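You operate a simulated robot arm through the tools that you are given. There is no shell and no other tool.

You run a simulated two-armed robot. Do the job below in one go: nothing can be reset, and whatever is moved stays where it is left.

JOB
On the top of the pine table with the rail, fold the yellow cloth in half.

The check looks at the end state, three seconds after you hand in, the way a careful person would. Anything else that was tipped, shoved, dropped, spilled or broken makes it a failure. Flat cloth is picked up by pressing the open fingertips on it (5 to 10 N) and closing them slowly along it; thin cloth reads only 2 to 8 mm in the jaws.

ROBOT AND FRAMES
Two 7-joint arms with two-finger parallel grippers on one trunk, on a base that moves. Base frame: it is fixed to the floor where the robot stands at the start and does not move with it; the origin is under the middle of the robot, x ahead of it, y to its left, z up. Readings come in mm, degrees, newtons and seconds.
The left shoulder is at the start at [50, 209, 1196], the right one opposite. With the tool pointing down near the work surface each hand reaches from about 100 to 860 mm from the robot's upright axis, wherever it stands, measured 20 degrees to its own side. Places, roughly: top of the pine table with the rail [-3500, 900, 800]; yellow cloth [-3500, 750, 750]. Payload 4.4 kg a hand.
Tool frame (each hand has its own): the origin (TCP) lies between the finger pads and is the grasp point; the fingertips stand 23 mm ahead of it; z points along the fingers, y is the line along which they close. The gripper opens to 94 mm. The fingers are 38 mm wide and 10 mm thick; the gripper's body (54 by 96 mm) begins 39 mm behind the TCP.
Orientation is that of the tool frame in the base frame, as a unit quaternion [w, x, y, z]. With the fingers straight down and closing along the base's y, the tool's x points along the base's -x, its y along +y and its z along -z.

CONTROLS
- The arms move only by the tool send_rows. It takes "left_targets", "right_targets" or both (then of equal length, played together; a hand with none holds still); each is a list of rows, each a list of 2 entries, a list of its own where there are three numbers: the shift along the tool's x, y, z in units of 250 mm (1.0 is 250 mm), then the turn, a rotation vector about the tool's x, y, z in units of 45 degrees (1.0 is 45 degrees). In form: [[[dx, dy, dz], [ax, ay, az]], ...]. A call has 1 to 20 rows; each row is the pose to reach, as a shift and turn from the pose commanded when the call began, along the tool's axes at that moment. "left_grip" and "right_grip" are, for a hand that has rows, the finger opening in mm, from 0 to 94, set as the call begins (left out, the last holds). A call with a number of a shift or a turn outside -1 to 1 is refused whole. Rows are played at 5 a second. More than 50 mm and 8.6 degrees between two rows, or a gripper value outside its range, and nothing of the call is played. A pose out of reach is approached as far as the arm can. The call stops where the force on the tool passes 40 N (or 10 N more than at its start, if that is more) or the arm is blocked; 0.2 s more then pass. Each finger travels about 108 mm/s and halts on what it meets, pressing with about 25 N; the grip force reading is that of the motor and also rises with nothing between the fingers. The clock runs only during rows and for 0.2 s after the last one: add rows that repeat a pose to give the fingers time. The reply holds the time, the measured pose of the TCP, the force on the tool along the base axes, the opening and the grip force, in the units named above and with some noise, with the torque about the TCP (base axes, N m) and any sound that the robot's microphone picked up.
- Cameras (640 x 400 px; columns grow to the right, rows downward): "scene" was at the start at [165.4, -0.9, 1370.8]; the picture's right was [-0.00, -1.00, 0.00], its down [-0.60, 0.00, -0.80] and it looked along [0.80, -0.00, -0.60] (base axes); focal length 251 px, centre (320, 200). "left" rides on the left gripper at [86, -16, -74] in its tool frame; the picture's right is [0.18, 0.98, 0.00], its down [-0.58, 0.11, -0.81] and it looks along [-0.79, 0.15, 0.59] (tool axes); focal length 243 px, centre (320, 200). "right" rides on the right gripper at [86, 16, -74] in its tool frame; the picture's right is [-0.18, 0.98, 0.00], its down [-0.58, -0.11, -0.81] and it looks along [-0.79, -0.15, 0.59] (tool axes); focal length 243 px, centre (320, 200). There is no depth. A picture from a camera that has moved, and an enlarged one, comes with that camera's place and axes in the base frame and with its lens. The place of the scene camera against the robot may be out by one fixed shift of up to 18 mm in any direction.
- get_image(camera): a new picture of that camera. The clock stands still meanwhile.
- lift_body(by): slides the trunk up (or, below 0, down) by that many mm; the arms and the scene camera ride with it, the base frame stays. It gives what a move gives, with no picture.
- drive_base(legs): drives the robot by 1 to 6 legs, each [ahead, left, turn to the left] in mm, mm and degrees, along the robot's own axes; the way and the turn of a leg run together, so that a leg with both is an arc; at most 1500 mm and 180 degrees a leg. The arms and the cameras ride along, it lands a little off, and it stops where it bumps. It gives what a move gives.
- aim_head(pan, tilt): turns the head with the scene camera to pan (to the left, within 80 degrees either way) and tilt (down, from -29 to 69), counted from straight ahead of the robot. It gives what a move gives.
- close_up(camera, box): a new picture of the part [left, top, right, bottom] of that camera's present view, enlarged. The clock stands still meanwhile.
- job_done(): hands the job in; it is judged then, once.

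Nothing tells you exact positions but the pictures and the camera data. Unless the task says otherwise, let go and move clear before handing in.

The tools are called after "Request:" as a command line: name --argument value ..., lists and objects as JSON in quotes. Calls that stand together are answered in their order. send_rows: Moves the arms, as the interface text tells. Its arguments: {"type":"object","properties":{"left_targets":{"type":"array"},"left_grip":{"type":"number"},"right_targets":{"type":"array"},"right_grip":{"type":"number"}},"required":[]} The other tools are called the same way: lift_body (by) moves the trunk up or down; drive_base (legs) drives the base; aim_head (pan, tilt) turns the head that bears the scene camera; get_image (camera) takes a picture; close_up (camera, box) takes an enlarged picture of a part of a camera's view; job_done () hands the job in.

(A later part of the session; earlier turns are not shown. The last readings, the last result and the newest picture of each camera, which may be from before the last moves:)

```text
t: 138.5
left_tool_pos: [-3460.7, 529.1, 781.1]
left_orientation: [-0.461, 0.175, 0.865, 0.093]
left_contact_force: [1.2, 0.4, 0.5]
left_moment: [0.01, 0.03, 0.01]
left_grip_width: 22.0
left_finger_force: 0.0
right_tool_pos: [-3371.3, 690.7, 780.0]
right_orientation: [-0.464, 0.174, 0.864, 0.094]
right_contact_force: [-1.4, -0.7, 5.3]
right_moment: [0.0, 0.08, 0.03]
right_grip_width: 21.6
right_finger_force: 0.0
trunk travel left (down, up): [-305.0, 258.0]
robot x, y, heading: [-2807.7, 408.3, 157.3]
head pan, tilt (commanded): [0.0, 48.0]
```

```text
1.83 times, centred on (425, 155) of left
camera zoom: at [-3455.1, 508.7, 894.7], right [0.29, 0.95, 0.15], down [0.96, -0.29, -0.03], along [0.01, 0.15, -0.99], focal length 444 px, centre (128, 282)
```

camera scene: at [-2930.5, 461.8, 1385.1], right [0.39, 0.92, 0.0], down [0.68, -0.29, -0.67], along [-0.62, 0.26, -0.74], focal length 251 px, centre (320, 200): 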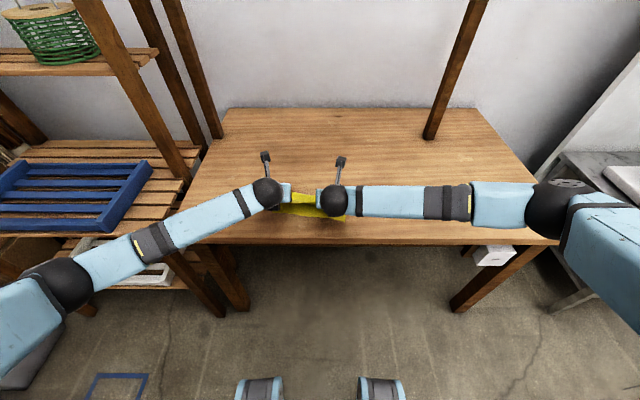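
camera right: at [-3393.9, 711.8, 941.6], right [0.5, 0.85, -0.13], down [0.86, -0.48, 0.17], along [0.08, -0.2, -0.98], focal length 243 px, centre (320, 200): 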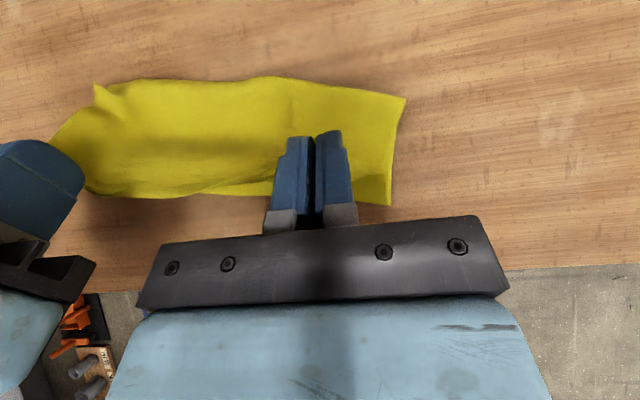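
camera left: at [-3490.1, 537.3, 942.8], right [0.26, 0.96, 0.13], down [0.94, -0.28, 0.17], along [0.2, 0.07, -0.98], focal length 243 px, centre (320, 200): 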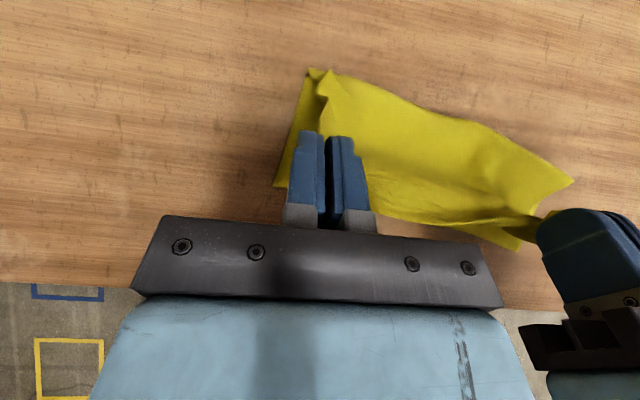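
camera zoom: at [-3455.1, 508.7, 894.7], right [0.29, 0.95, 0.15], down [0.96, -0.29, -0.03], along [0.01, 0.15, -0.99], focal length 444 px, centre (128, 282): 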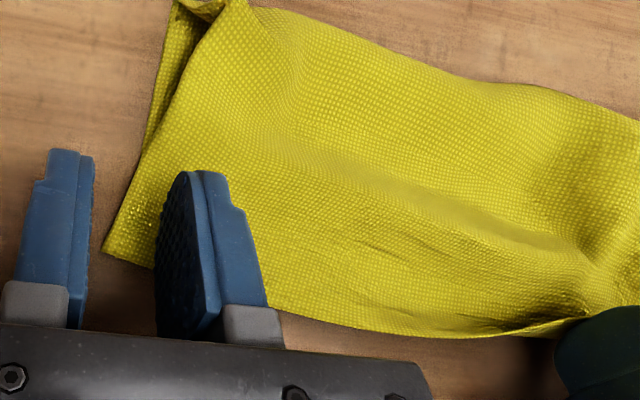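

The left corner has opened out beautifully onto the lower corner. I lift the left hand away and look closer at the right bunch.

Request:
send_rows --left_targets '[[[0.05, 0, -0.0335], [0, 0, 0]], [[0.1, 0, -0.067], [0, 0, 0]], [[0.15, -0.04, -0.1], [0, 0, 0]], [[0.2, -0.16, -0.134], [0, 0, 0]], [[0.24, -0.32, -0.16], [0, 0, 0]], [[0.24, -0.32, -0.16], [0, 0, 0]]]'

Request:
close_up --camera "right" --box '[240, 60, 440, 240]'

Request:
close_up --camera "scene" --box '[250, 170, 370, 240]'

```text
t: 139.9
left_tool_pos: [-3491.0, 455.5, 854.1]
left_orientation: [-0.46, 0.175, 0.865, 0.092]
left_contact_force: [0.2, 1.0, 0.8]
left_moment: [-0.03, -0.01, 0.01]
left_grip_width: 21.7
left_finger_force: 0.2
right_tool_pos: [-3371.6, 690.4, 779.3]
right_orientation: [-0.464, 0.175, 0.863, 0.095]
right_contact_force: [-0.3, -1.6, 4.3]
right_moment: [0.02, 0.05, 0.02]
right_grip_width: 21.7
right_finger_force: 0.0
trunk travel left (down, up): [-305.0, 258.0]
robot x, y, heading: [-2806.0, 408.5, 157.3]
head pan, tilt (commanded): [0.0, 48.0]
```

```text
2.22 times, centred on (340, 150) of right
camera zoom: at [-3350.8, 700.0, 893.7], right [0.48, 0.87, -0.15], down [0.87, -0.49, -0.04], along [-0.11, -0.11, -0.99], focal length 539 px, centre (276, 311)
```

zoom: 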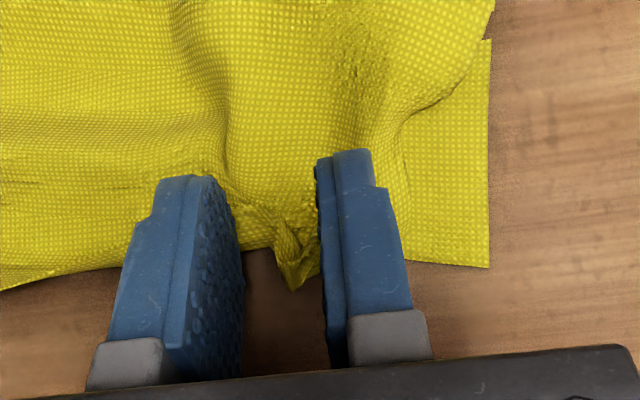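

```text
5.33 times, centred on (310, 205) of scene
camera zoom: at [-2929.7, 461.8, 1385.2], right [0.39, 0.92, 0.0], down [0.68, -0.29, -0.67], along [-0.62, 0.26, -0.74], focal length 1338 px, centre (373, 173)
```

zoom: 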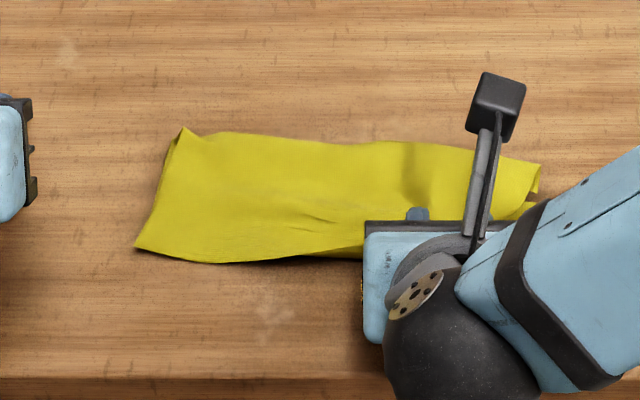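

The left half of the fold is clean. At the right, the flap's corner is rolled into a small tuft. I lift the right hand and look.

Request:
send_rows --right_targets '[[[0.05, 0, -0.0335], [0, 0, 0]], [[0.1, 0, -0.067], [0, 0, 0]], [[0.15, 0.0, -0.1], [0, 0, 0]], [[0.2, 0.1, -0.134], [0, 0, 0]], [[0.2, 0.24, -0.134], [0, 0, 0]], [[0.2, 0.3, -0.134], [0, 0, 0]], [[0.2, 0.3, -0.134], [0, 0, 0]]]'

Request:
close_up --camera "scene" --box '[260, 175, 365, 235]'

Request:
close_up --camera "right" --box '[60, 80, 320, 240]'

Request:
close_up --camera "left" --box '[340, 80, 640, 260]'

```text
t: 141.5
left_tool_pos: [-3491.9, 455.3, 852.8]
left_orientation: [-0.461, 0.174, 0.865, 0.092]
left_contact_force: [0.3, -0.8, 0.6]
left_moment: [0.02, 0.06, 0.0]
left_grip_width: 22.0
left_finger_force: 0.1
right_tool_pos: [-3340.4, 759.9, 840.4]
right_orientation: [-0.463, 0.175, 0.864, 0.095]
right_contact_force: [0.4, -0.1, 0.2]
right_moment: [-0.02, -0.02, -0.01]
right_grip_width: 21.8
right_finger_force: 0.0
trunk travel left (down, up): [-305.0, 258.0]
robot x, y, heading: [-2804.7, 408.3, 157.3]
head pan, tilt (commanded): [0.0, 48.0]
```

```text
6.10 times, centred on (312, 205) of scene
camera zoom: at [-2930.4, 461.8, 1385.1], right [0.39, 0.92, 0.0], down [0.68, -0.29, -0.67], along [-0.62, 0.26, -0.74], focal length 1530 px, centre (366, 170)
```

zoom: 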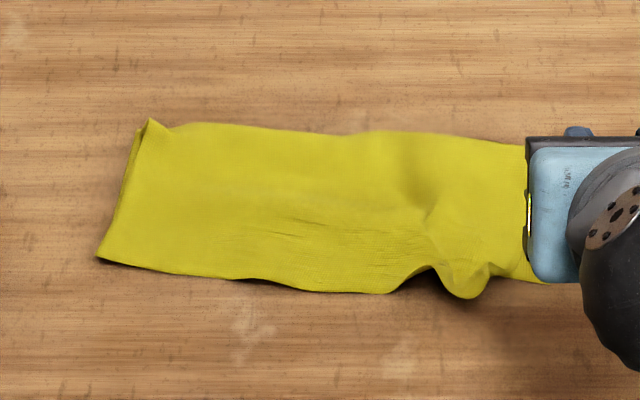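

```text
2.46 times, centred on (190, 160) of right
camera zoom: at [-3321.0, 769.0, 954.3], right [0.48, 0.87, -0.15], down [0.87, -0.49, -0.04], along [-0.11, -0.11, -0.99], focal length 597 px, centre (640, 298)
```

zoom: 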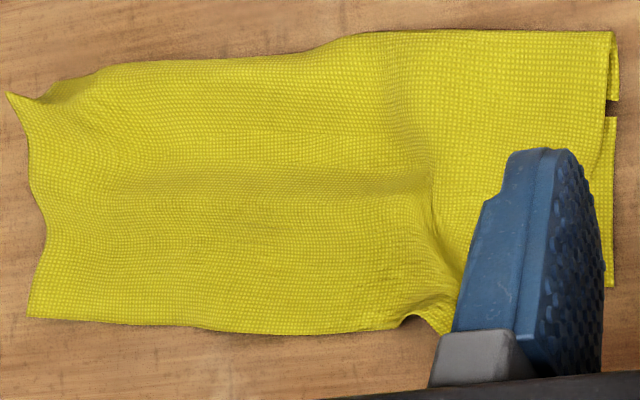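

```text
2.13 times, centred on (490, 170) of left
camera zoom: at [-3485.7, 435.0, 966.3], right [0.29, 0.95, 0.15], down [0.96, -0.29, -0.03], along [0.01, 0.15, -0.99], focal length 518 px, centre (-43, 264)
```

zoom: 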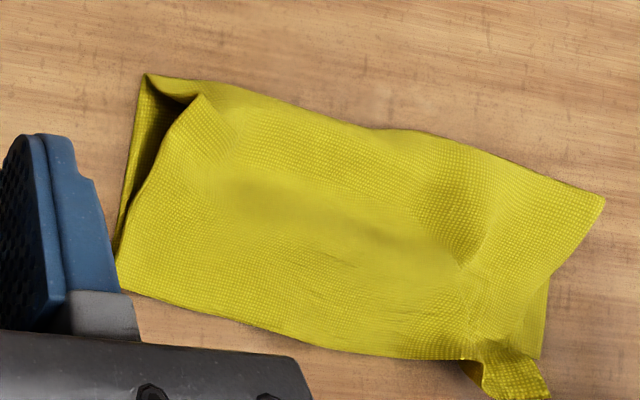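

Nearly there. I move the right hand farther right to see the right corner fully.

Request:
send_rows --right_targets '[[[0.02, 0.12, -0.03], [0, 0, 0]], [[0.04, 0.24, -0.06], [0, 0, 0]], [[0.04, 0.36, -0.06], [0, 0, 0]], [[0.04, 0.36, -0.06], [0, 0, 0]]]'

Request:
get_image --camera "scene"

Request:
close_up --camera "scene" --box '[265, 180, 360, 235]'

Request:
close_up --camera "scene" --box '[315, 190, 355, 225]'

Request:
close_up --camera "right" --box '[0, 80, 260, 240]'

```text
t: 142.5
left_tool_pos: [-3492.6, 454.5, 852.3]
left_orientation: [-0.46, 0.176, 0.865, 0.093]
left_contact_force: [-1.0, 0.2, -0.2]
left_moment: [0.0, 0.03, 0.02]
left_grip_width: 21.9
left_finger_force: 0.0
right_tool_pos: [-3322.1, 819.0, 876.1]
right_orientation: [-0.451, 0.181, 0.868, 0.103]
right_contact_force: [-0.5, 0.2, -0.7]
right_moment: [-0.02, 0.0, 0.0]
right_grip_width: 22.1
right_finger_force: 0.1
right hand out of reach, approached as far as the arm can: row 1, 2, 3, 4
trunk travel left (down, up): [-305.0, 258.0]
robot x, y, heading: [-2808.8, 407.0, 157.0]
head pan, tilt (commanded): [0.0, 48.0]
```

```text
taken
camera scene: at [-2930.8, 461.2, 1385.1], right [0.39, 0.92, 0.0], down [0.68, -0.29, -0.67], along [-0.62, 0.26, -0.74], focal length 251 px, centre (320, 200)
```

scene: 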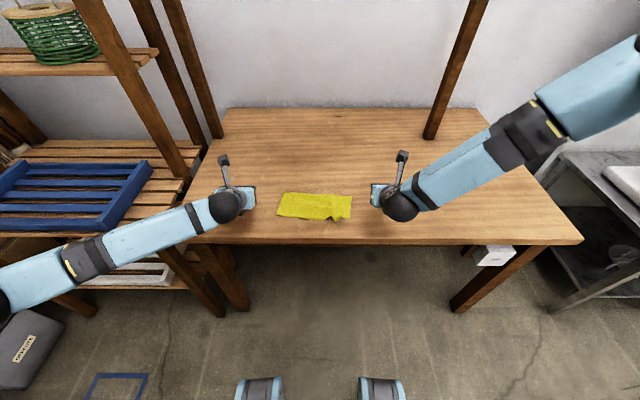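

```text
6.74 times, centred on (312, 208) of scene
camera zoom: at [-2930.8, 461.2, 1385.1], right [0.39, 0.92, 0.0], down [0.68, -0.29, -0.67], along [-0.62, 0.26, -0.74], focal length 1690 px, centre (370, 150)
```

zoom: 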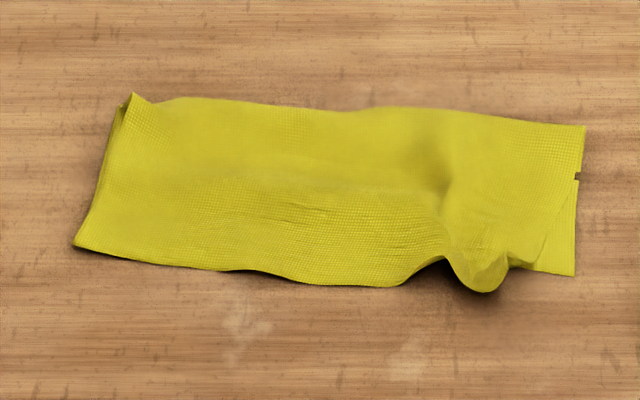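

```text
11.43 times, centred on (335, 208) of scene
camera zoom: at [-2930.8, 461.2, 1385.1], right [0.39, 0.92, 0.0], down [0.68, -0.29, -0.67], along [-0.62, 0.26, -0.74], focal length 2868 px, centre (149, 114)
```

zoom: 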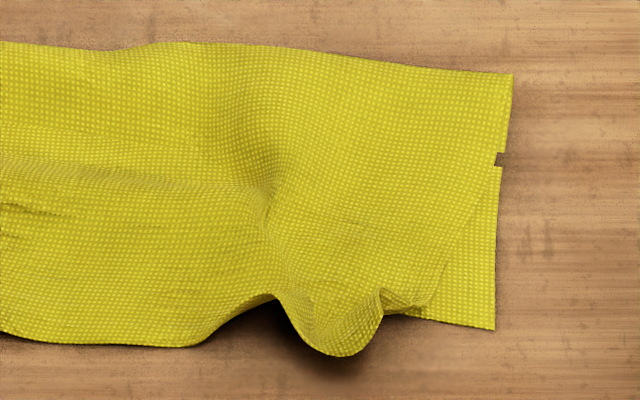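

```text
2.46 times, centred on (130, 160) of right
camera zoom: at [-3304.4, 827.1, 990.1], right [0.5, 0.86, -0.14], down [0.86, -0.5, -0.02], along [-0.08, -0.11, -0.99], focal length 597 px, centre (788, 298)
```

zoom: 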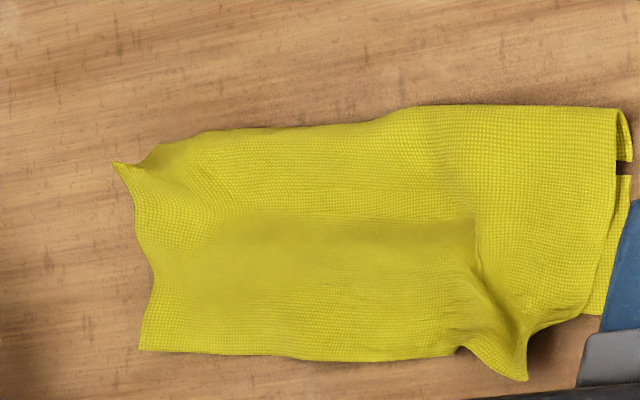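

The cloth now lies folded in two with the left side nearly perfect; only the right free corner is gathered ~25 mm inward in a small bulge. I'll square the right hand and spread that corner outward with a light fingertip drag.

Request:
send_rows --right_targets '[[[0, 0, 0], [0, -0.155, 0]], [[0, 0, 0], [0, -0.31, 0]], [[0, 0, 0], [0, -0.465, 0]], [[0, 0, 0], [0, -0.62, 0]], [[0, 0, 0], [0, -0.62, 0]]]' --right_grip 0

Request:
send_rows --right_targets '[[[0, 0, 0], [0, -0.155, 0]], [[0, 0, 0], [0, -0.31, 0]], [[0, 0, 0], [0, -0.465, 0]], [[0, 0, 0], [0, -0.604, 0]], [[0, 0, 0], [0, -0.604, 0]]]'

```text
t: 143.7
left_tool_pos: [-3490.9, 454.3, 852.1]
left_orientation: [-0.46, 0.176, 0.865, 0.093]
left_contact_force: [-0.4, -0.6, 0.2]
left_moment: [0.0, 0.03, -0.02]
left_grip_width: 22.0
left_finger_force: 0.1
right_tool_pos: [-3320.1, 819.8, 876.4]
right_orientation: [-0.241, 0.193, 0.95, 0.05]
right_contact_force: [-1.2, -1.2, -0.7]
right_moment: [0.02, -0.03, 0.01]
right_grip_width: 0.0
right_finger_force: 24.6
trunk travel left (down, up): [-305.0, 258.0]
robot x, y, heading: [-2804.4, 404.8, 156.9]
head pan, tilt (commanded): [0.0, 48.0]
```

```text
t: 144.9
left_tool_pos: [-3492.7, 455.0, 853.8]
left_orientation: [-0.461, 0.175, 0.865, 0.092]
left_contact_force: [-0.6, 0.1, -0.1]
left_moment: [0.01, -0.01, -0.03]
left_grip_width: 21.8
left_finger_force: 0.0
right_tool_pos: [-3321.8, 819.5, 876.9]
right_orientation: [-0.011, 0.199, 0.98, 0.003]
right_contact_force: [0.4, -0.4, 0.0]
right_moment: [0.01, 0.0, 0.0]
right_grip_width: 0.1
right_finger_force: 24.8
trunk travel left (down, up): [-305.0, 258.0]
robot x, y, heading: [-2805.3, 404.7, 157.1]
head pan, tilt (commanded): [0.0, 48.0]
```

Request:
send_rows --right_targets '[[[0.02, -0.12, 0.06], [0, 0, 0]], [[0.04, -0.25, 0.12], [0, 0, 0]], [[0.06, -0.38, 0.16], [0, 0, 0]], [[0.06, -0.38, 0.16], [0, 0, 0]]]'

Request:
get_image --camera "right"

Request:
close_up --camera "right" --box '[200, 40, 440, 200]'

```text
t: 145.9
left_tool_pos: [-3492.2, 456.2, 851.9]
left_orientation: [-0.461, 0.176, 0.865, 0.092]
left_contact_force: [-0.2, 0.7, 0.6]
left_moment: [0.01, -0.02, 0.01]
left_grip_width: 22.1
left_finger_force: 0.0
right_tool_pos: [-3371.4, 740.4, 837.6]
right_orientation: [-0.012, 0.2, 0.98, 0.002]
right_contact_force: [0.7, 0.1, -1.4]
right_moment: [0.01, 0.0, 0.0]
right_grip_width: 0.1
right_finger_force: 25.0
trunk travel left (down, up): [-305.0, 258.0]
robot x, y, heading: [-2810.5, 406.1, 157.1]
head pan, tilt (commanded): [0.0, 48.0]
```

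```text
taken
camera right: at [-3442.9, 788.7, 914.2], right [0.55, 0.83, 0.0], down [0.51, -0.34, 0.79], along [0.66, -0.44, -0.61], focal length 243 px, centre (320, 200)
```

right: 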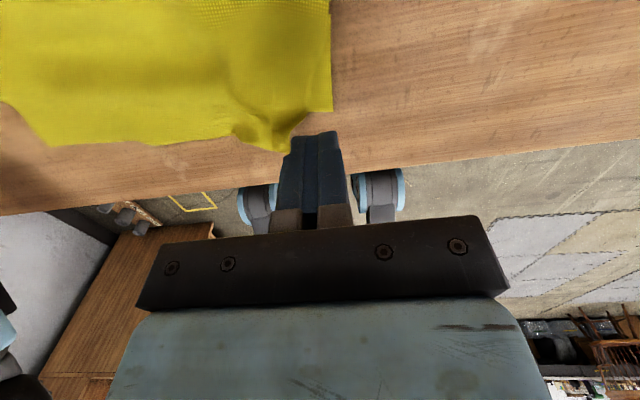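

```text
2.50 times, centred on (320, 120) of right
camera zoom: at [-3442.9, 788.7, 914.2], right [0.55, 0.83, 0.0], down [0.51, -0.34, 0.79], along [0.66, -0.44, -0.61], focal length 606 px, centre (320, 400)
```

zoom: 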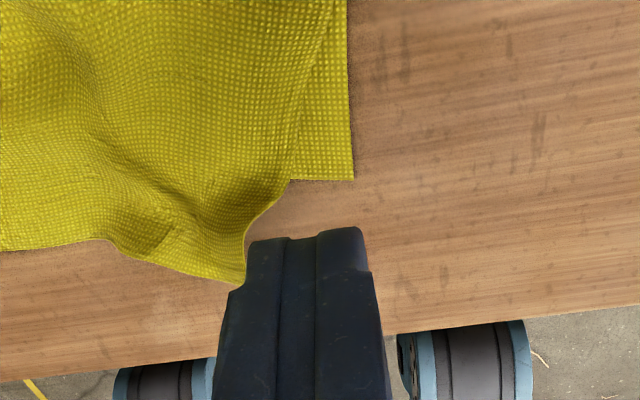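

The flap's right corner overhangs the near edge by ~20 mm over bare table at about (602, +55); it should be at (623, +97). I set the closed fingertips lightly on that corner and drag it right and slightly forward.

Request:
send_rows --right_targets '[[[-0.076, -0.086, 0.05], [0, 0, 0]], [[-0.152, -0.172, 0.1], [0, 0, 0]], [[-0.152, -0.172, 0.18], [0, 0, 0]], [[-0.152, -0.172, 0.22], [0, 0, 0]], [[-0.152, -0.172, 0.22], [0, 0, 0]]]'

Request:
close_up --camera "right" --box '[200, 40, 440, 200]'

Request:
close_up --camera "scene" --box '[295, 175, 365, 235]'

```text
t: 147.1
left_tool_pos: [-3493.0, 454.4, 853.6]
left_orientation: [-0.46, 0.175, 0.866, 0.092]
left_contact_force: [-0.4, -0.1, -0.2]
left_moment: [0.0, 0.0, 0.02]
left_grip_width: 21.9
left_finger_force: 0.1
right_tool_pos: [-3356.2, 684.5, 780.9]
right_orientation: [-0.012, 0.198, 0.98, 0.003]
right_contact_force: [0.4, 0.2, -0.5]
right_moment: [-0.01, -0.01, -0.01]
right_grip_width: 0.0
right_finger_force: 25.9
trunk travel left (down, up): [-305.0, 258.0]
robot x, y, heading: [-2808.8, 409.3, 157.1]
head pan, tilt (commanded): [0.0, 48.0]
```

```text
2.50 times, centred on (320, 120) of right
camera zoom: at [-3427.3, 731.6, 857.6], right [0.55, 0.83, 0.0], down [0.51, -0.33, 0.79], along [0.66, -0.44, -0.61], focal length 606 px, centre (320, 400)
```

zoom: 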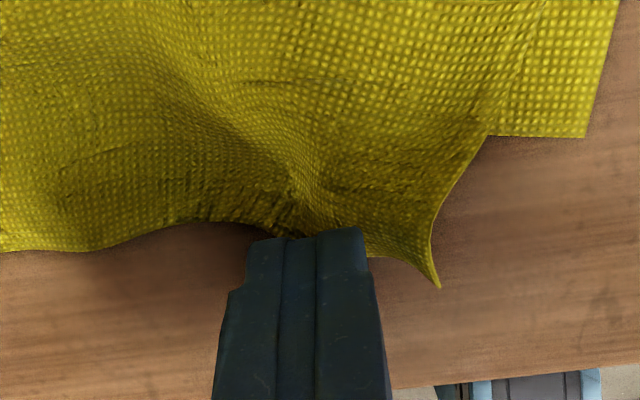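

```text
6.67 times, centred on (330, 205) of scene
camera zoom: at [-2930.4, 461.7, 1385.1], right [0.39, 0.92, 0.0], down [0.68, -0.29, -0.67], along [-0.62, 0.26, -0.74], focal length 1673 px, centre (253, 167)
```

zoom: 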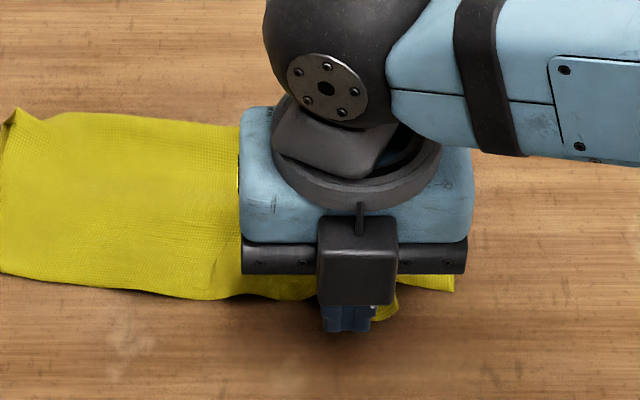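

The corner tip is at about (601, +68). I shift the closed fingertips onto its wedge (620, +62) and lower to a light press.

Request:
send_rows --right_targets '[[[0.012, 0.037, -0.016], [0, 0, 0]], [[0.024, 0.074, -0.016], [0, 0, 0]], [[0.024, 0.074, 0.008], [0, 0, 0]], [[0.024, 0.074, 0.018], [0, 0, 0]], [[0.024, 0.074, 0.018], [0, 0, 0]]]'

Request:
close_up --camera "right" --box '[200, 40, 440, 200]'

```text
t: 148.3
left_tool_pos: [-3491.3, 453.8, 852.6]
left_orientation: [-0.461, 0.175, 0.865, 0.093]
left_contact_force: [-0.2, -0.5, -0.4]
left_moment: [-0.01, 0.02, -0.01]
left_grip_width: 21.8
left_finger_force: 0.0
right_tool_pos: [-3354.0, 703.8, 777.3]
right_orientation: [-0.012, 0.198, 0.98, 0.004]
right_contact_force: [-0.3, 0.3, 0.0]
right_moment: [-0.02, -0.02, 0.02]
right_grip_width: 0.0
right_finger_force: 25.2
trunk travel left (down, up): [-305.0, 258.0]
robot x, y, heading: [-2808.9, 402.6, 157.0]
head pan, tilt (commanded): [0.0, 48.0]
```

```text
2.50 times, centred on (320, 120) of right
camera zoom: at [-3425.8, 751.6, 853.9], right [0.55, 0.83, 0.0], down [0.51, -0.33, 0.79], along [0.66, -0.44, -0.61], focal length 606 px, centre (320, 400)
```

zoom: 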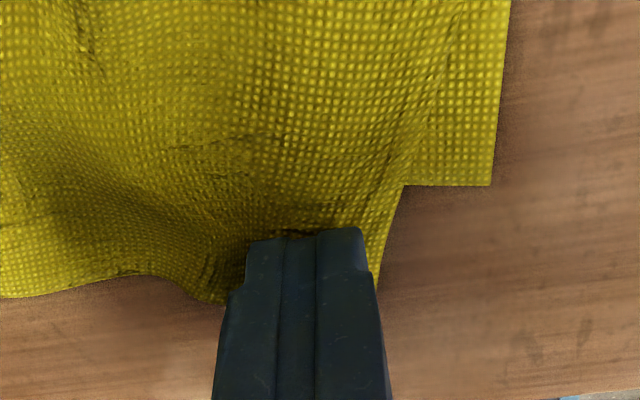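

Request:
send_rows --right_targets '[[[0, 0, 0.006], [0, 0, 0]], [[0, 0, 0.012], [0, 0, 0]], [[0, 0, 0.012], [0, 0, 0]]]'

Request:
send_rows --right_targets '[[[0, 0, 0.004], [0, 0, 0]], [[0, 0, 0.004], [0, 0, 0]]]'

```text
t: 149.1
left_tool_pos: [-3492.2, 454.1, 851.9]
left_orientation: [-0.461, 0.175, 0.865, 0.092]
left_contact_force: [0.1, -0.7, 0.8]
left_moment: [-0.01, 0.0, -0.02]
left_grip_width: 22.0
left_finger_force: 0.2
right_tool_pos: [-3354.3, 703.8, 773.6]
right_orientation: [-0.013, 0.199, 0.98, 0.003]
right_contact_force: [0.2, -0.4, 2.6]
right_moment: [-0.01, -0.03, -0.05]
right_grip_width: 0.0
right_finger_force: 25.1
trunk travel left (down, up): [-305.0, 258.0]
robot x, y, heading: [-2807.5, 401.0, 157.0]
head pan, tilt (commanded): [0.0, 48.0]
```

```text
t: 149.7
left_tool_pos: [-3492.0, 455.3, 853.8]
left_orientation: [-0.461, 0.176, 0.865, 0.093]
left_contact_force: [-0.1, -0.3, 0.3]
left_moment: [0.04, -0.01, -0.01]
left_grip_width: 22.0
left_finger_force: 0.2
right_tool_pos: [-3354.5, 704.0, 774.7]
right_orientation: [-0.013, 0.198, 0.98, 0.003]
right_contact_force: [0.7, 1.0, 11.9]
right_moment: [0.06, -0.13, 0.04]
right_grip_width: 0.0
right_finger_force: 25.1
trunk travel left (down, up): [-305.0, 258.0]
robot x, y, heading: [-2805.2, 404.4, 157.4]
head pan, tilt (commanded): [0.0, 48.0]
```

Pressing ~12 N; I ease by half a millimetre and drag slowly 34 mm right and 12 mm forward.

Request:
send_rows --right_targets '[[[0.004, 0.012, -0.002], [0, 0, 0]], [[0.012, 0.036, -0.002], [0, 0, 0]], [[0.02, 0.06, -0.002], [0, 0, 0]], [[0.028, 0.084, -0.002], [0, 0, 0]], [[0.036, 0.11, -0.002], [0, 0, 0]], [[0.048, 0.136, -0.002], [0, 0, 0]], [[0.048, 0.136, -0.002], [0, 0, 0]]]'

Request:
close_up --camera "right" --box '[200, 40, 440, 200]'

Request:
close_up --camera "scene" --box '[265, 175, 365, 235]'

```text
t: 151.3
left_tool_pos: [-3491.9, 453.8, 855.5]
left_orientation: [-0.462, 0.176, 0.864, 0.093]
left_contact_force: [0.6, 0.0, -0.2]
left_moment: [0.01, -0.02, -0.01]
left_grip_width: 21.9
left_finger_force: 0.0
right_tool_pos: [-3352.2, 739.2, 775.7]
right_orientation: [-0.012, 0.198, 0.98, 0.003]
right_contact_force: [0.6, -3.4, 17.2]
right_moment: [-0.12, -0.15, -0.1]
right_grip_width: 0.0
right_finger_force: 25.0
trunk travel left (down, up): [-305.0, 258.0]
robot x, y, heading: [-2806.8, 405.8, 157.2]
head pan, tilt (commanded): [0.0, 48.0]
```

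```text
2.50 times, centred on (320, 120) of right
camera zoom: at [-3422.9, 786.7, 851.2], right [0.55, 0.83, 0.0], down [0.51, -0.34, 0.79], along [0.66, -0.44, -0.61], focal length 606 px, centre (320, 400)
```

zoom: 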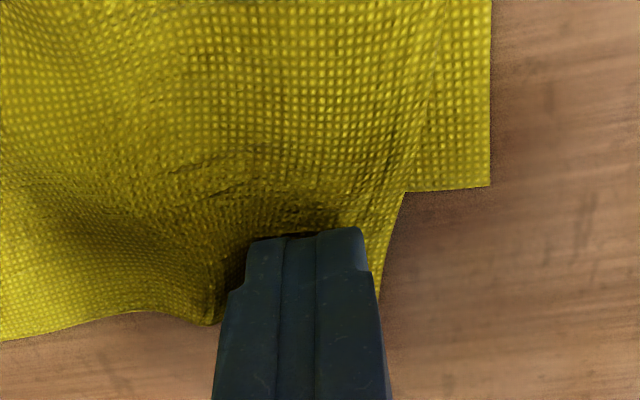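

```text
6.40 times, centred on (315, 205) of scene
camera zoom: at [-2928.7, 460.3, 1385.5], right [0.39, 0.92, 0.0], down [0.68, -0.29, -0.67], along [-0.62, 0.26, -0.74], focal length 1606 px, centre (352, 168)
```

zoom: 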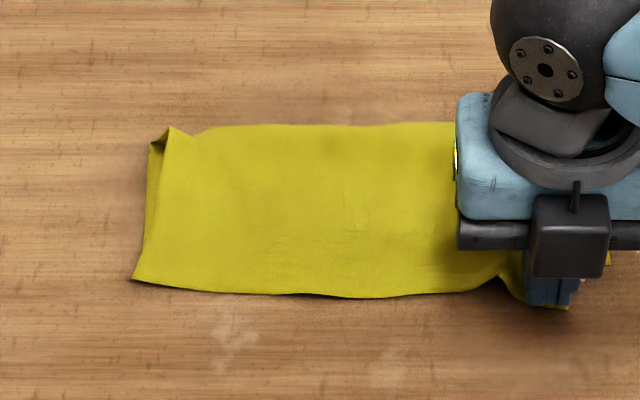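

The whole cloth moved along and straightened, which is fine, but the corner's offset to the lower layer remains. I lift off and look again before pinching just that overhanging corner.

Request:
send_rows --right_targets '[[[0, 0, -0.06], [0, 0, 0]], [[0, 0, -0.14], [0, 0, 0]], [[0.06, 0, -0.22], [0, 0, 0]], [[0.1, 0, -0.22], [0, 0, 0]], [[0.1, 0, -0.22], [0, 0, 0]]]' --right_grip 30

Request:
close_up --camera "right" --box '[180, 20, 460, 200]'

Request:
close_up --camera "scene" --box '[265, 175, 375, 235]'

```text
t: 152.5
left_tool_pos: [-3491.8, 454.7, 851.5]
left_orientation: [-0.459, 0.175, 0.866, 0.092]
left_contact_force: [0.2, 0.8, 0.1]
left_moment: [0.01, -0.04, 0.02]
left_grip_width: 21.8
left_finger_force: 0.0
right_tool_pos: [-3374.0, 751.6, 829.0]
right_orientation: [-0.012, 0.198, 0.98, 0.003]
right_contact_force: [-0.1, -0.3, 0.7]
right_moment: [-0.01, -0.01, -0.01]
right_grip_width: 30.0
right_finger_force: 0.1
trunk travel left (down, up): [-305.0, 258.0]
robot x, y, heading: [-2807.3, 407.1, 157.1]
head pan, tilt (commanded): [0.0, 48.0]
```

```text
2.22 times, centred on (320, 110) of right
camera zoom: at [-3445.3, 798.9, 905.4], right [0.55, 0.83, 0.0], down [0.51, -0.34, 0.79], along [0.66, -0.44, -0.61], focal length 539 px, centre (320, 400)
```

zoom: 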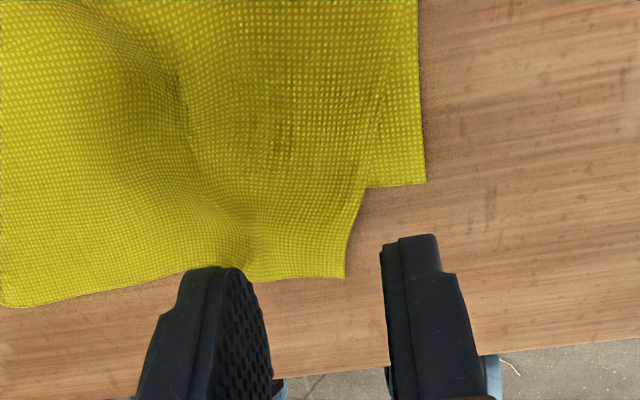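

```text
5.82 times, centred on (320, 205) of scene
camera zoom: at [-2930.3, 461.7, 1385.1], right [0.39, 0.92, 0.0], down [0.68, -0.29, -0.67], along [-0.62, 0.26, -0.74], focal length 1460 px, centre (320, 171)
```

zoom: 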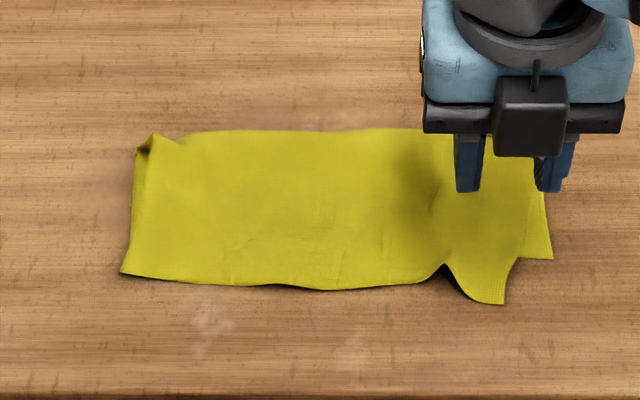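

Good: the right corner is now flat but sits ~31 mm short to the right and overhangs ~31 mm toward me, on bare table at (614, +99). I pinch it there (only the flap lies under the fingers) and will carry it to the lower corner.

Request:
send_rows --right_targets '[[[-0.083, -0.049, 0.0], [0, 0, 0]], [[-0.166, -0.098, 0.05], [0, 0, 0]], [[-0.166, -0.098, 0.13], [0, 0, 0]], [[-0.166, -0.098, 0.2], [0, 0, 0]], [[-0.166, -0.098, 0.2], [0, 0, 0]]]' --right_grip 24

Request:
close_up --camera "right" --box '[200, 40, 440, 220]'

```text
t: 153.7
left_tool_pos: [-3492.2, 455.1, 853.2]
left_orientation: [-0.46, 0.175, 0.865, 0.092]
left_contact_force: [0.9, 0.5, -0.7]
left_moment: [0.02, 0.0, 0.0]
left_grip_width: 22.1
left_finger_force: 0.0
right_tool_pos: [-3346.9, 709.1, 778.3]
right_orientation: [-0.013, 0.199, 0.98, 0.003]
right_contact_force: [-1.2, -0.3, -0.5]
right_moment: [-0.04, -0.04, 0.01]
right_grip_width: 24.2
right_finger_force: 0.2
trunk travel left (down, up): [-305.0, 258.0]
robot x, y, heading: [-2805.9, 402.0, 157.1]
head pan, tilt (commanded): [0.0, 48.0]
```

```text
2.22 times, centred on (320, 130) of right
camera zoom: at [-3418.1, 757.9, 854.6], right [0.55, 0.83, 0.0], down [0.51, -0.33, 0.79], along [0.66, -0.44, -0.61], focal length 539 px, centre (320, 356)
```

zoom: 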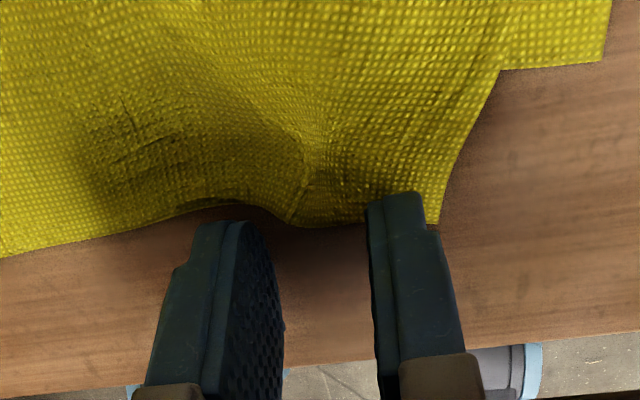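

The bite is too shallow; I shift 10 mm forward and 6 mm right, then lower to a light press.

Request:
send_rows --right_targets '[[[0.02, 0.012, -0.01], [0, 0, 0]], [[0.042, 0.026, -0.01], [0, 0, 0]], [[0.042, 0.026, 0.01], [0, 0, 0]], [[0.042, 0.026, 0.016], [0, 0, 0]], [[0.042, 0.026, 0.016], [0, 0, 0]]]'

Request:
close_up --camera "right" --box '[200, 40, 440, 220]'

```text
t: 154.9
left_tool_pos: [-3491.5, 454.6, 853.1]
left_orientation: [-0.46, 0.175, 0.865, 0.092]
left_contact_force: [0.7, -0.3, -0.6]
left_moment: [-0.02, 0.0, 0.0]
left_grip_width: 22.0
left_finger_force: 0.0
right_tool_pos: [-3353.2, 721.5, 774.9]
right_orientation: [-0.012, 0.198, 0.98, 0.002]
right_contact_force: [0.7, -0.7, 1.8]
right_moment: [0.0, -0.02, 0.02]
right_grip_width: 24.1
right_finger_force: 0.1
trunk travel left (down, up): [-305.0, 258.0]
robot x, y, heading: [-2807.3, 404.8, 157.3]
head pan, tilt (commanded): [0.0, 48.0]
```

```text
2.22 times, centred on (320, 130) of right
camera zoom: at [-3424.7, 768.7, 851.2], right [0.55, 0.83, 0.0], down [0.51, -0.34, 0.79], along [0.66, -0.44, -0.61], focal length 539 px, centre (320, 356)
```

zoom: 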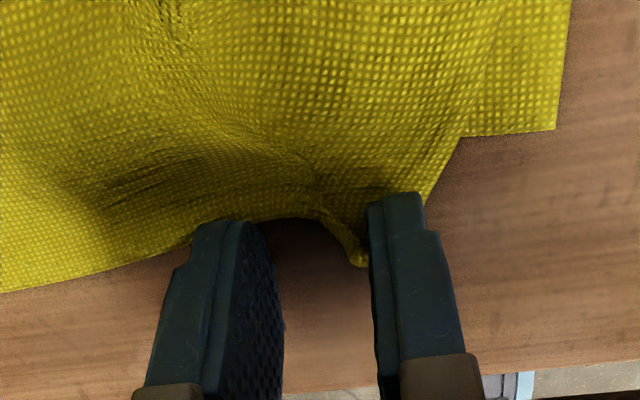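

Request:
send_rows --right_targets '[[[0, 0, 0.003], [0, 0, 0]], [[0, 0, 0.003], [0, 0, 0]], [[0, 0, 0.003], [0, 0, 0]]]' --right_grip 16

Request:
send_rows --right_targets '[[[0, 0, 0], [0, 0, 0]], [[0, 0, 0], [0, 0, 0]], [[0, 0, 0], [0, 0, 0]]]' --right_grip 8

Request:
close_up --camera "right" --box '[200, 40, 440, 220]'

```text
t: 155.7
left_tool_pos: [-3491.3, 453.9, 854.0]
left_orientation: [-0.461, 0.176, 0.865, 0.093]
left_contact_force: [0.6, 0.3, 0.3]
left_moment: [0.0, 0.03, 0.01]
left_grip_width: 22.1
left_finger_force: 0.0
right_tool_pos: [-3353.8, 721.1, 773.9]
right_orientation: [-0.012, 0.199, 0.98, 0.002]
right_contact_force: [0.4, 0.6, 8.6]
right_moment: [0.08, -0.07, 0.03]
right_grip_width: 16.0
right_finger_force: 0.1
trunk travel left (down, up): [-305.0, 258.0]
robot x, y, heading: [-2806.7, 404.3, 157.2]
head pan, tilt (commanded): [0.0, 48.0]
```

```text
t: 156.5
left_tool_pos: [-3491.3, 455.6, 853.9]
left_orientation: [-0.461, 0.176, 0.865, 0.093]
left_contact_force: [-0.1, 0.0, 1.2]
left_moment: [0.01, 0.03, 0.01]
left_grip_width: 22.0
left_finger_force: 0.1
right_tool_pos: [-3351.9, 720.4, 774.6]
right_orientation: [-0.013, 0.199, 0.98, 0.003]
right_contact_force: [-0.5, -0.5, 12.9]
right_moment: [0.02, 0.06, 0.02]
right_grip_width: 8.6
right_finger_force: 0.6
trunk travel left (down, up): [-305.0, 258.0]
robot x, y, heading: [-2805.9, 404.4, 157.1]
head pan, tilt (commanded): [0.0, 48.0]
```

```text
2.22 times, centred on (320, 130) of right
camera zoom: at [-3424.5, 768.0, 851.2], right [0.55, 0.83, 0.0], down [0.51, -0.34, 0.79], along [0.66, -0.44, -0.61], focal length 539 px, centre (320, 356)
```

zoom: 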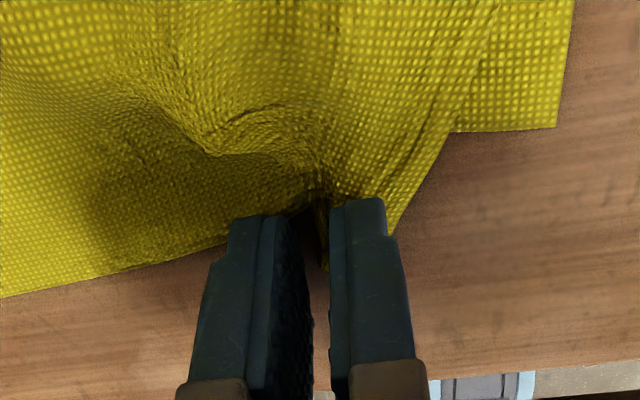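

Something is coming between the jaws. I close fully and lift 12 mm to check the hold.

Request:
send_rows --right_targets '[[[0, 0, -0.002], [0, 0, 0]], [[0, 0, -0.002], [0, 0, 0]], [[0, 0, -0.03], [0, 0, 0]], [[0, 0, -0.06], [0, 0, 0]], [[0, 0, -0.06], [0, 0, 0]]]' --right_grip 0

Request:
close_up --camera "right" --box '[200, 40, 440, 220]'

Request:
close_up --camera "scene" --box '[265, 175, 375, 235]'

```text
t: 157.7
left_tool_pos: [-3492.1, 455.2, 852.9]
left_orientation: [-0.461, 0.176, 0.865, 0.093]
left_contact_force: [0.1, -0.2, 0.5]
left_moment: [0.0, -0.01, 0.02]
left_grip_width: 21.9
left_finger_force: 0.0
right_tool_pos: [-3353.2, 722.1, 788.0]
right_orientation: [-0.011, 0.198, 0.98, 0.003]
right_contact_force: [0.5, -0.6, 0.4]
right_moment: [0.04, -0.03, -0.01]
right_grip_width: 1.9
right_finger_force: 24.9
trunk travel left (down, up): [-305.0, 258.0]
robot x, y, heading: [-2805.5, 406.1, 157.0]
head pan, tilt (commanded): [0.0, 48.0]
```

```text
2.22 times, centred on (320, 130) of right
camera zoom: at [-3424.4, 769.7, 864.8], right [0.55, 0.83, 0.0], down [0.51, -0.34, 0.79], along [0.66, -0.44, -0.61], focal length 539 px, centre (320, 356)
```

zoom: 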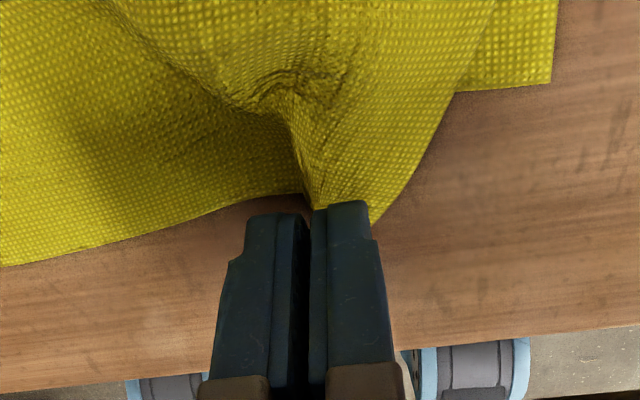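

```text
5.82 times, centred on (320, 205) of scene
camera zoom: at [-2930.5, 461.7, 1385.1], right [0.39, 0.92, 0.0], down [0.68, -0.29, -0.67], along [-0.62, 0.26, -0.74], focal length 1460 px, centre (320, 171)
```

zoom: 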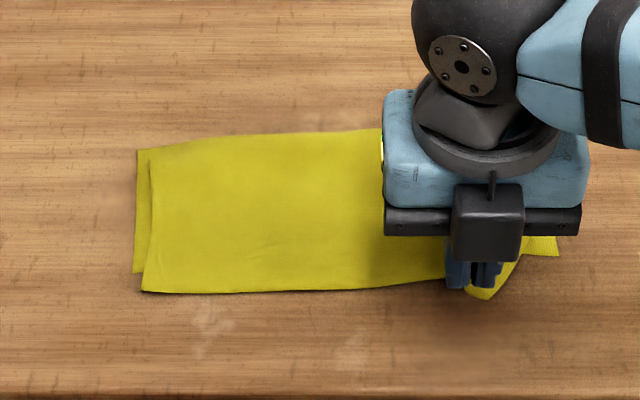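

The pinch straightened the whole flap edge; it now overhangs the near edge uniformly by ~12 mm. I carry the right corner 27 mm right and 12 mm forward, then check.

Request:
send_rows --right_targets '[[[0.012, 0.027, -0.01], [0, 0, 0]], [[0.024, 0.054, -0.01], [0, 0, 0]], [[0.036, 0.081, -0.01], [0, 0, 0]], [[0.048, 0.108, -0.01], [0, 0, 0]], [[0.048, 0.108, -0.01], [0, 0, 0]]]'

Request:
close_up --camera "right" --box '[200, 40, 440, 220]'

Request:
close_up --camera "scene" --box '[265, 175, 375, 235]'

```text
t: 158.9
left_tool_pos: [-3492.9, 454.1, 853.5]
left_orientation: [-0.46, 0.175, 0.865, 0.092]
left_contact_force: [-0.5, 0.2, 0.0]
left_moment: [0.0, -0.02, 0.03]
left_grip_width: 21.9
left_finger_force: 0.1
right_tool_pos: [-3353.1, 751.4, 789.4]
right_orientation: [-0.012, 0.199, 0.98, 0.004]
right_contact_force: [-0.5, -0.3, -0.6]
right_moment: [0.01, 0.0, -0.04]
right_grip_width: 2.0
right_finger_force: 25.3
trunk travel left (down, up): [-305.0, 258.0]
robot x, y, heading: [-2811.1, 405.1, 156.8]
head pan, tilt (commanded): [0.0, 48.0]
```

```text
2.22 times, centred on (320, 130) of right
camera zoom: at [-3425.3, 798.9, 867.4], right [0.55, 0.83, 0.0], down [0.51, -0.34, 0.79], along [0.66, -0.44, -0.61], focal length 539 px, centre (320, 356)
```

zoom: 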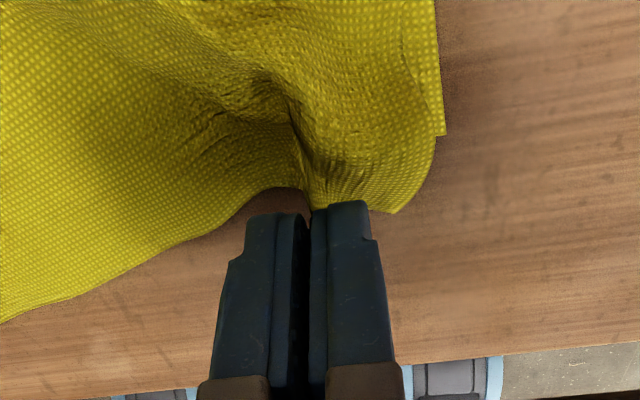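

```text
5.82 times, centred on (320, 205) of scene
camera zoom: at [-2930.4, 461.6, 1385.1], right [0.39, 0.92, 0.0], down [0.68, -0.29, -0.67], along [-0.62, 0.26, -0.74], focal length 1460 px, centre (320, 171)
```

zoom: 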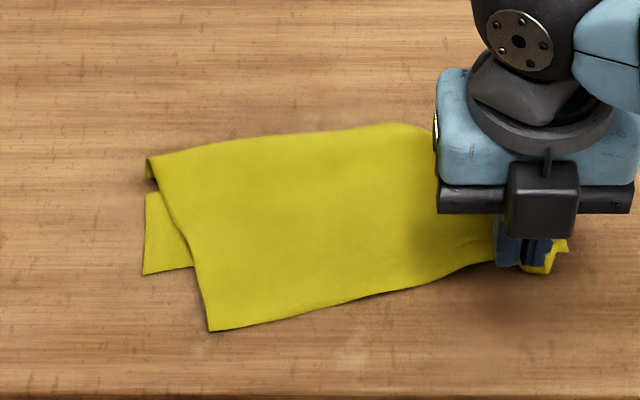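

Pulling one corner slid the whole flap round, since the layers slip easily; I need to hold both corners at once. The left free corner now lies on bare table near (593, −53), easy to pinch. I un-tilt the left hand and bring it there while the right keeps its hold.

Request:
send_rows --left_targets '[[[0, 0, 0], [0, -0.156, 0]], [[0, 0, 0], [0, -0.311, 0]], [[0, 0, 0], [0, -0.467, 0]], [[0, 0, 0], [0, -0.622, 0]], [[0, 0, 0], [0, -0.622, 0]]]'

Request:
send_rows --left_targets '[[[0, 0, 0], [0, -0.156, 0]], [[0, 0, 0], [0, -0.311, 0]], [[0, 0, 0], [0, -0.467, 0]], [[0, 0, 0], [0, -0.622, 0]], [[0, 0, 0], [0, -0.622, 0]]]'

Request:
send_rows --left_targets '[[[-0.03, 0.14, 0.02], [0, 0, 0]], [[-0.06, 0.28, 0.04], [0, 0, 0]], [[-0.09, 0.42, 0.06], [0, 0, 0]], [[-0.13, 0.56, 0.08], [0, 0, 0]], [[-0.16, 0.62, 0.1], [0, 0, 0]], [[-0.16, 0.62, 0.1], [0, 0, 0]]]'

Request:
get_image --camera "scene"

Request:
get_image --camera "left"

```text
t: 160.1
left_tool_pos: [-3494.2, 454.6, 852.6]
left_orientation: [-0.237, 0.192, 0.951, 0.047]
left_contact_force: [-0.1, -0.6, -0.5]
left_moment: [0.04, 0.0, 0.02]
left_grip_width: 21.9
left_finger_force: 0.1
right_tool_pos: [-3353.8, 750.2, 790.3]
right_orientation: [-0.012, 0.198, 0.98, 0.003]
right_contact_force: [-0.8, 1.2, 0.6]
right_moment: [-0.01, -0.02, 0.01]
right_grip_width: 2.1
right_finger_force: 24.9
trunk travel left (down, up): [-305.0, 258.0]
robot x, y, heading: [-2808.7, 403.2, 157.1]
head pan, tilt (commanded): [0.0, 48.0]
```

```text
t: 161.3
left_tool_pos: [-3493.3, 456.0, 853.5]
left_orientation: [0.0, 0.199, 0.98, -0.001]
left_contact_force: [-0.3, 0.2, -0.7]
left_moment: [0.01, -0.02, 0.02]
left_grip_width: 21.8
left_finger_force: 0.0
right_tool_pos: [-3353.7, 751.0, 791.0]
right_orientation: [-0.012, 0.198, 0.98, 0.003]
right_contact_force: [0.2, 0.4, 0.6]
right_moment: [0.02, -0.01, -0.03]
right_grip_width: 1.6
right_finger_force: 24.9
trunk travel left (down, up): [-305.0, 258.0]
robot x, y, heading: [-2806.8, 402.9, 157.0]
head pan, tilt (commanded): [0.0, 48.0]
```

```text
t: 162.7
left_tool_pos: [-3394.1, 582.4, 827.4]
left_orientation: [-0.001, 0.198, 0.98, -0.001]
left_contact_force: [0.8, -0.3, -0.3]
left_moment: [0.0, -0.01, -0.03]
left_grip_width: 21.9
left_finger_force: 0.0
right_tool_pos: [-3354.5, 751.0, 790.4]
right_orientation: [-0.012, 0.199, 0.98, 0.002]
right_contact_force: [-0.7, -0.7, 0.7]
right_moment: [0.04, 0.01, 0.04]
right_grip_width: 1.9
right_finger_force: 25.9
trunk travel left (down, up): [-305.0, 258.0]
robot x, y, heading: [-2807.6, 408.1, 157.3]
head pan, tilt (commanded): [0.0, 48.0]
```

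```text
taken
camera scene: at [-2930.4, 461.7, 1385.1], right [0.39, 0.92, 0.0], down [0.68, -0.29, -0.67], along [-0.62, 0.26, -0.74], focal length 251 px, centre (320, 200)
```

scene: 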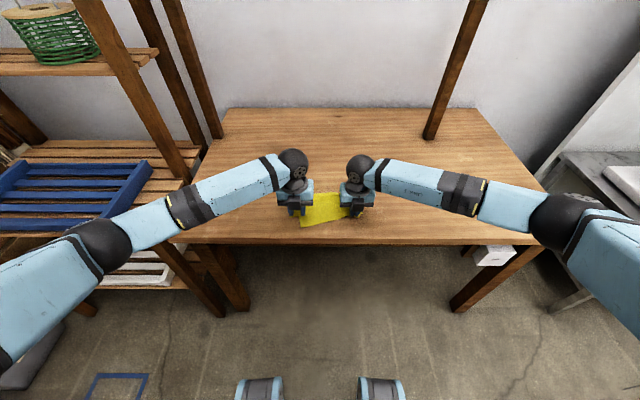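

```text
taken
camera left: at [-3480.8, 601.8, 902.8], right [0.21, 0.98, 0.0], down [0.58, -0.12, 0.81], along [0.79, -0.17, -0.59], focal length 243 px, centre (320, 200)
```

left: 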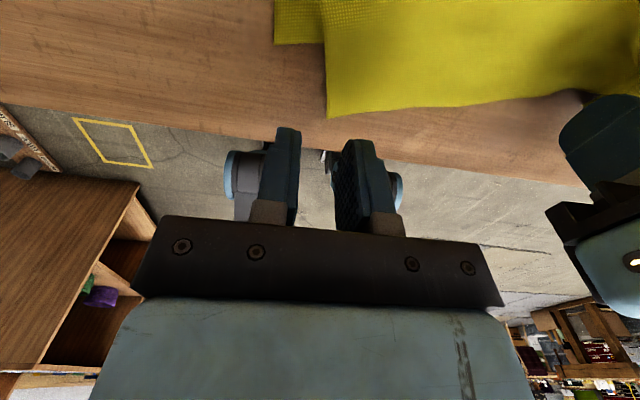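

I can reach it: the left free corner is at (592, −56) on bare table. I pinch it there with a small gather.

Request:
send_rows --left_targets '[[[-0.016, 0.068, 0.0], [0, 0, 0]], [[-0.032, 0.136, 0.06], [0, 0, 0]], [[-0.032, 0.136, 0.14], [0, 0, 0]], [[-0.032, 0.136, 0.196], [0, 0, 0]], [[-0.032, 0.136, 0.196], [0, 0, 0]]]' --left_grip 24

Request:
close_up --camera "left" --box '[200, 40, 440, 220]'

```text
t: 163.9
left_tool_pos: [-3374.3, 609.8, 778.6]
left_orientation: [-0.001, 0.198, 0.98, 0.0]
left_contact_force: [0.2, 0.8, -0.3]
left_moment: [0.0, -0.01, 0.01]
left_grip_width: 23.9
left_finger_force: 0.0
right_tool_pos: [-3354.4, 750.9, 791.2]
right_orientation: [-0.011, 0.198, 0.98, 0.004]
right_contact_force: [0.4, -0.3, -0.4]
right_moment: [0.0, 0.0, 0.01]
right_grip_width: 2.0
right_finger_force: 25.1
trunk travel left (down, up): [-305.0, 258.0]
robot x, y, heading: [-2804.2, 401.5, 156.7]
head pan, tilt (commanded): [0.0, 48.0]
```

```text
2.22 times, centred on (320, 130) of left
camera zoom: at [-3460.4, 628.4, 852.8], right [0.21, 0.98, 0.0], down [0.58, -0.12, 0.81], along [0.79, -0.17, -0.59], focal length 539 px, centre (320, 356)
```

zoom: 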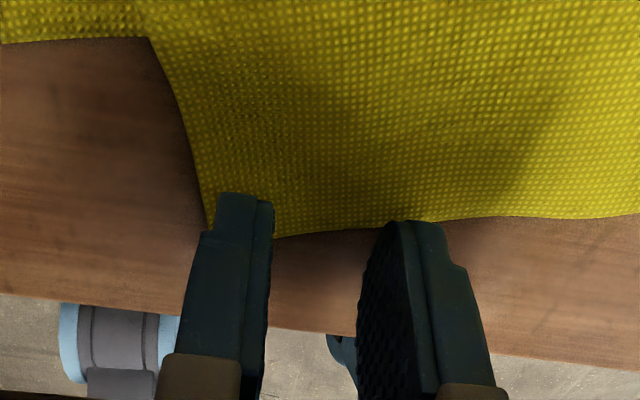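

Request:
send_rows --left_targets '[[[0.034, 0.008, -0.01], [0, 0, 0]], [[0.034, 0.008, 0.006], [0, 0, 0]], [[0.034, 0.008, 0.014], [0, 0, 0]], [[0.034, 0.008, 0.014], [0, 0, 0]]]'

Request:
close_up --camera "left" --box '[200, 40, 440, 220]'

```text
t: 164.9
left_tool_pos: [-3382.8, 614.9, 775.3]
left_orientation: [-0.002, 0.198, 0.98, 0.0]
left_contact_force: [0.5, 0.4, 0.0]
left_moment: [-0.02, -0.02, -0.02]
left_grip_width: 24.1
left_finger_force: 0.1
right_tool_pos: [-3353.7, 750.3, 789.7]
right_orientation: [-0.012, 0.198, 0.98, 0.004]
right_contact_force: [0.3, -0.2, -0.6]
right_moment: [0.04, -0.01, 0.0]
right_grip_width: 1.6
right_finger_force: 24.8
trunk travel left (down, up): [-305.0, 258.0]
robot x, y, heading: [-2805.5, 405.4, 157.3]
head pan, tilt (commanded): [0.0, 48.0]
```

```text
2.22 times, centred on (320, 130) of left
camera zoom: at [-3468.1, 634.2, 849.6], right [0.21, 0.98, 0.0], down [0.58, -0.13, 0.81], along [0.79, -0.17, -0.59], focal length 539 px, centre (320, 356)
```

zoom: 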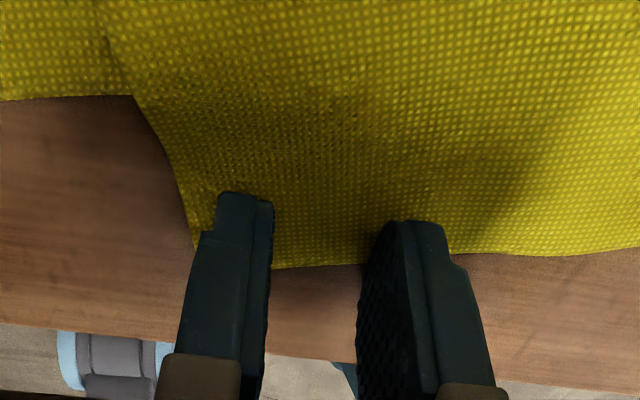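

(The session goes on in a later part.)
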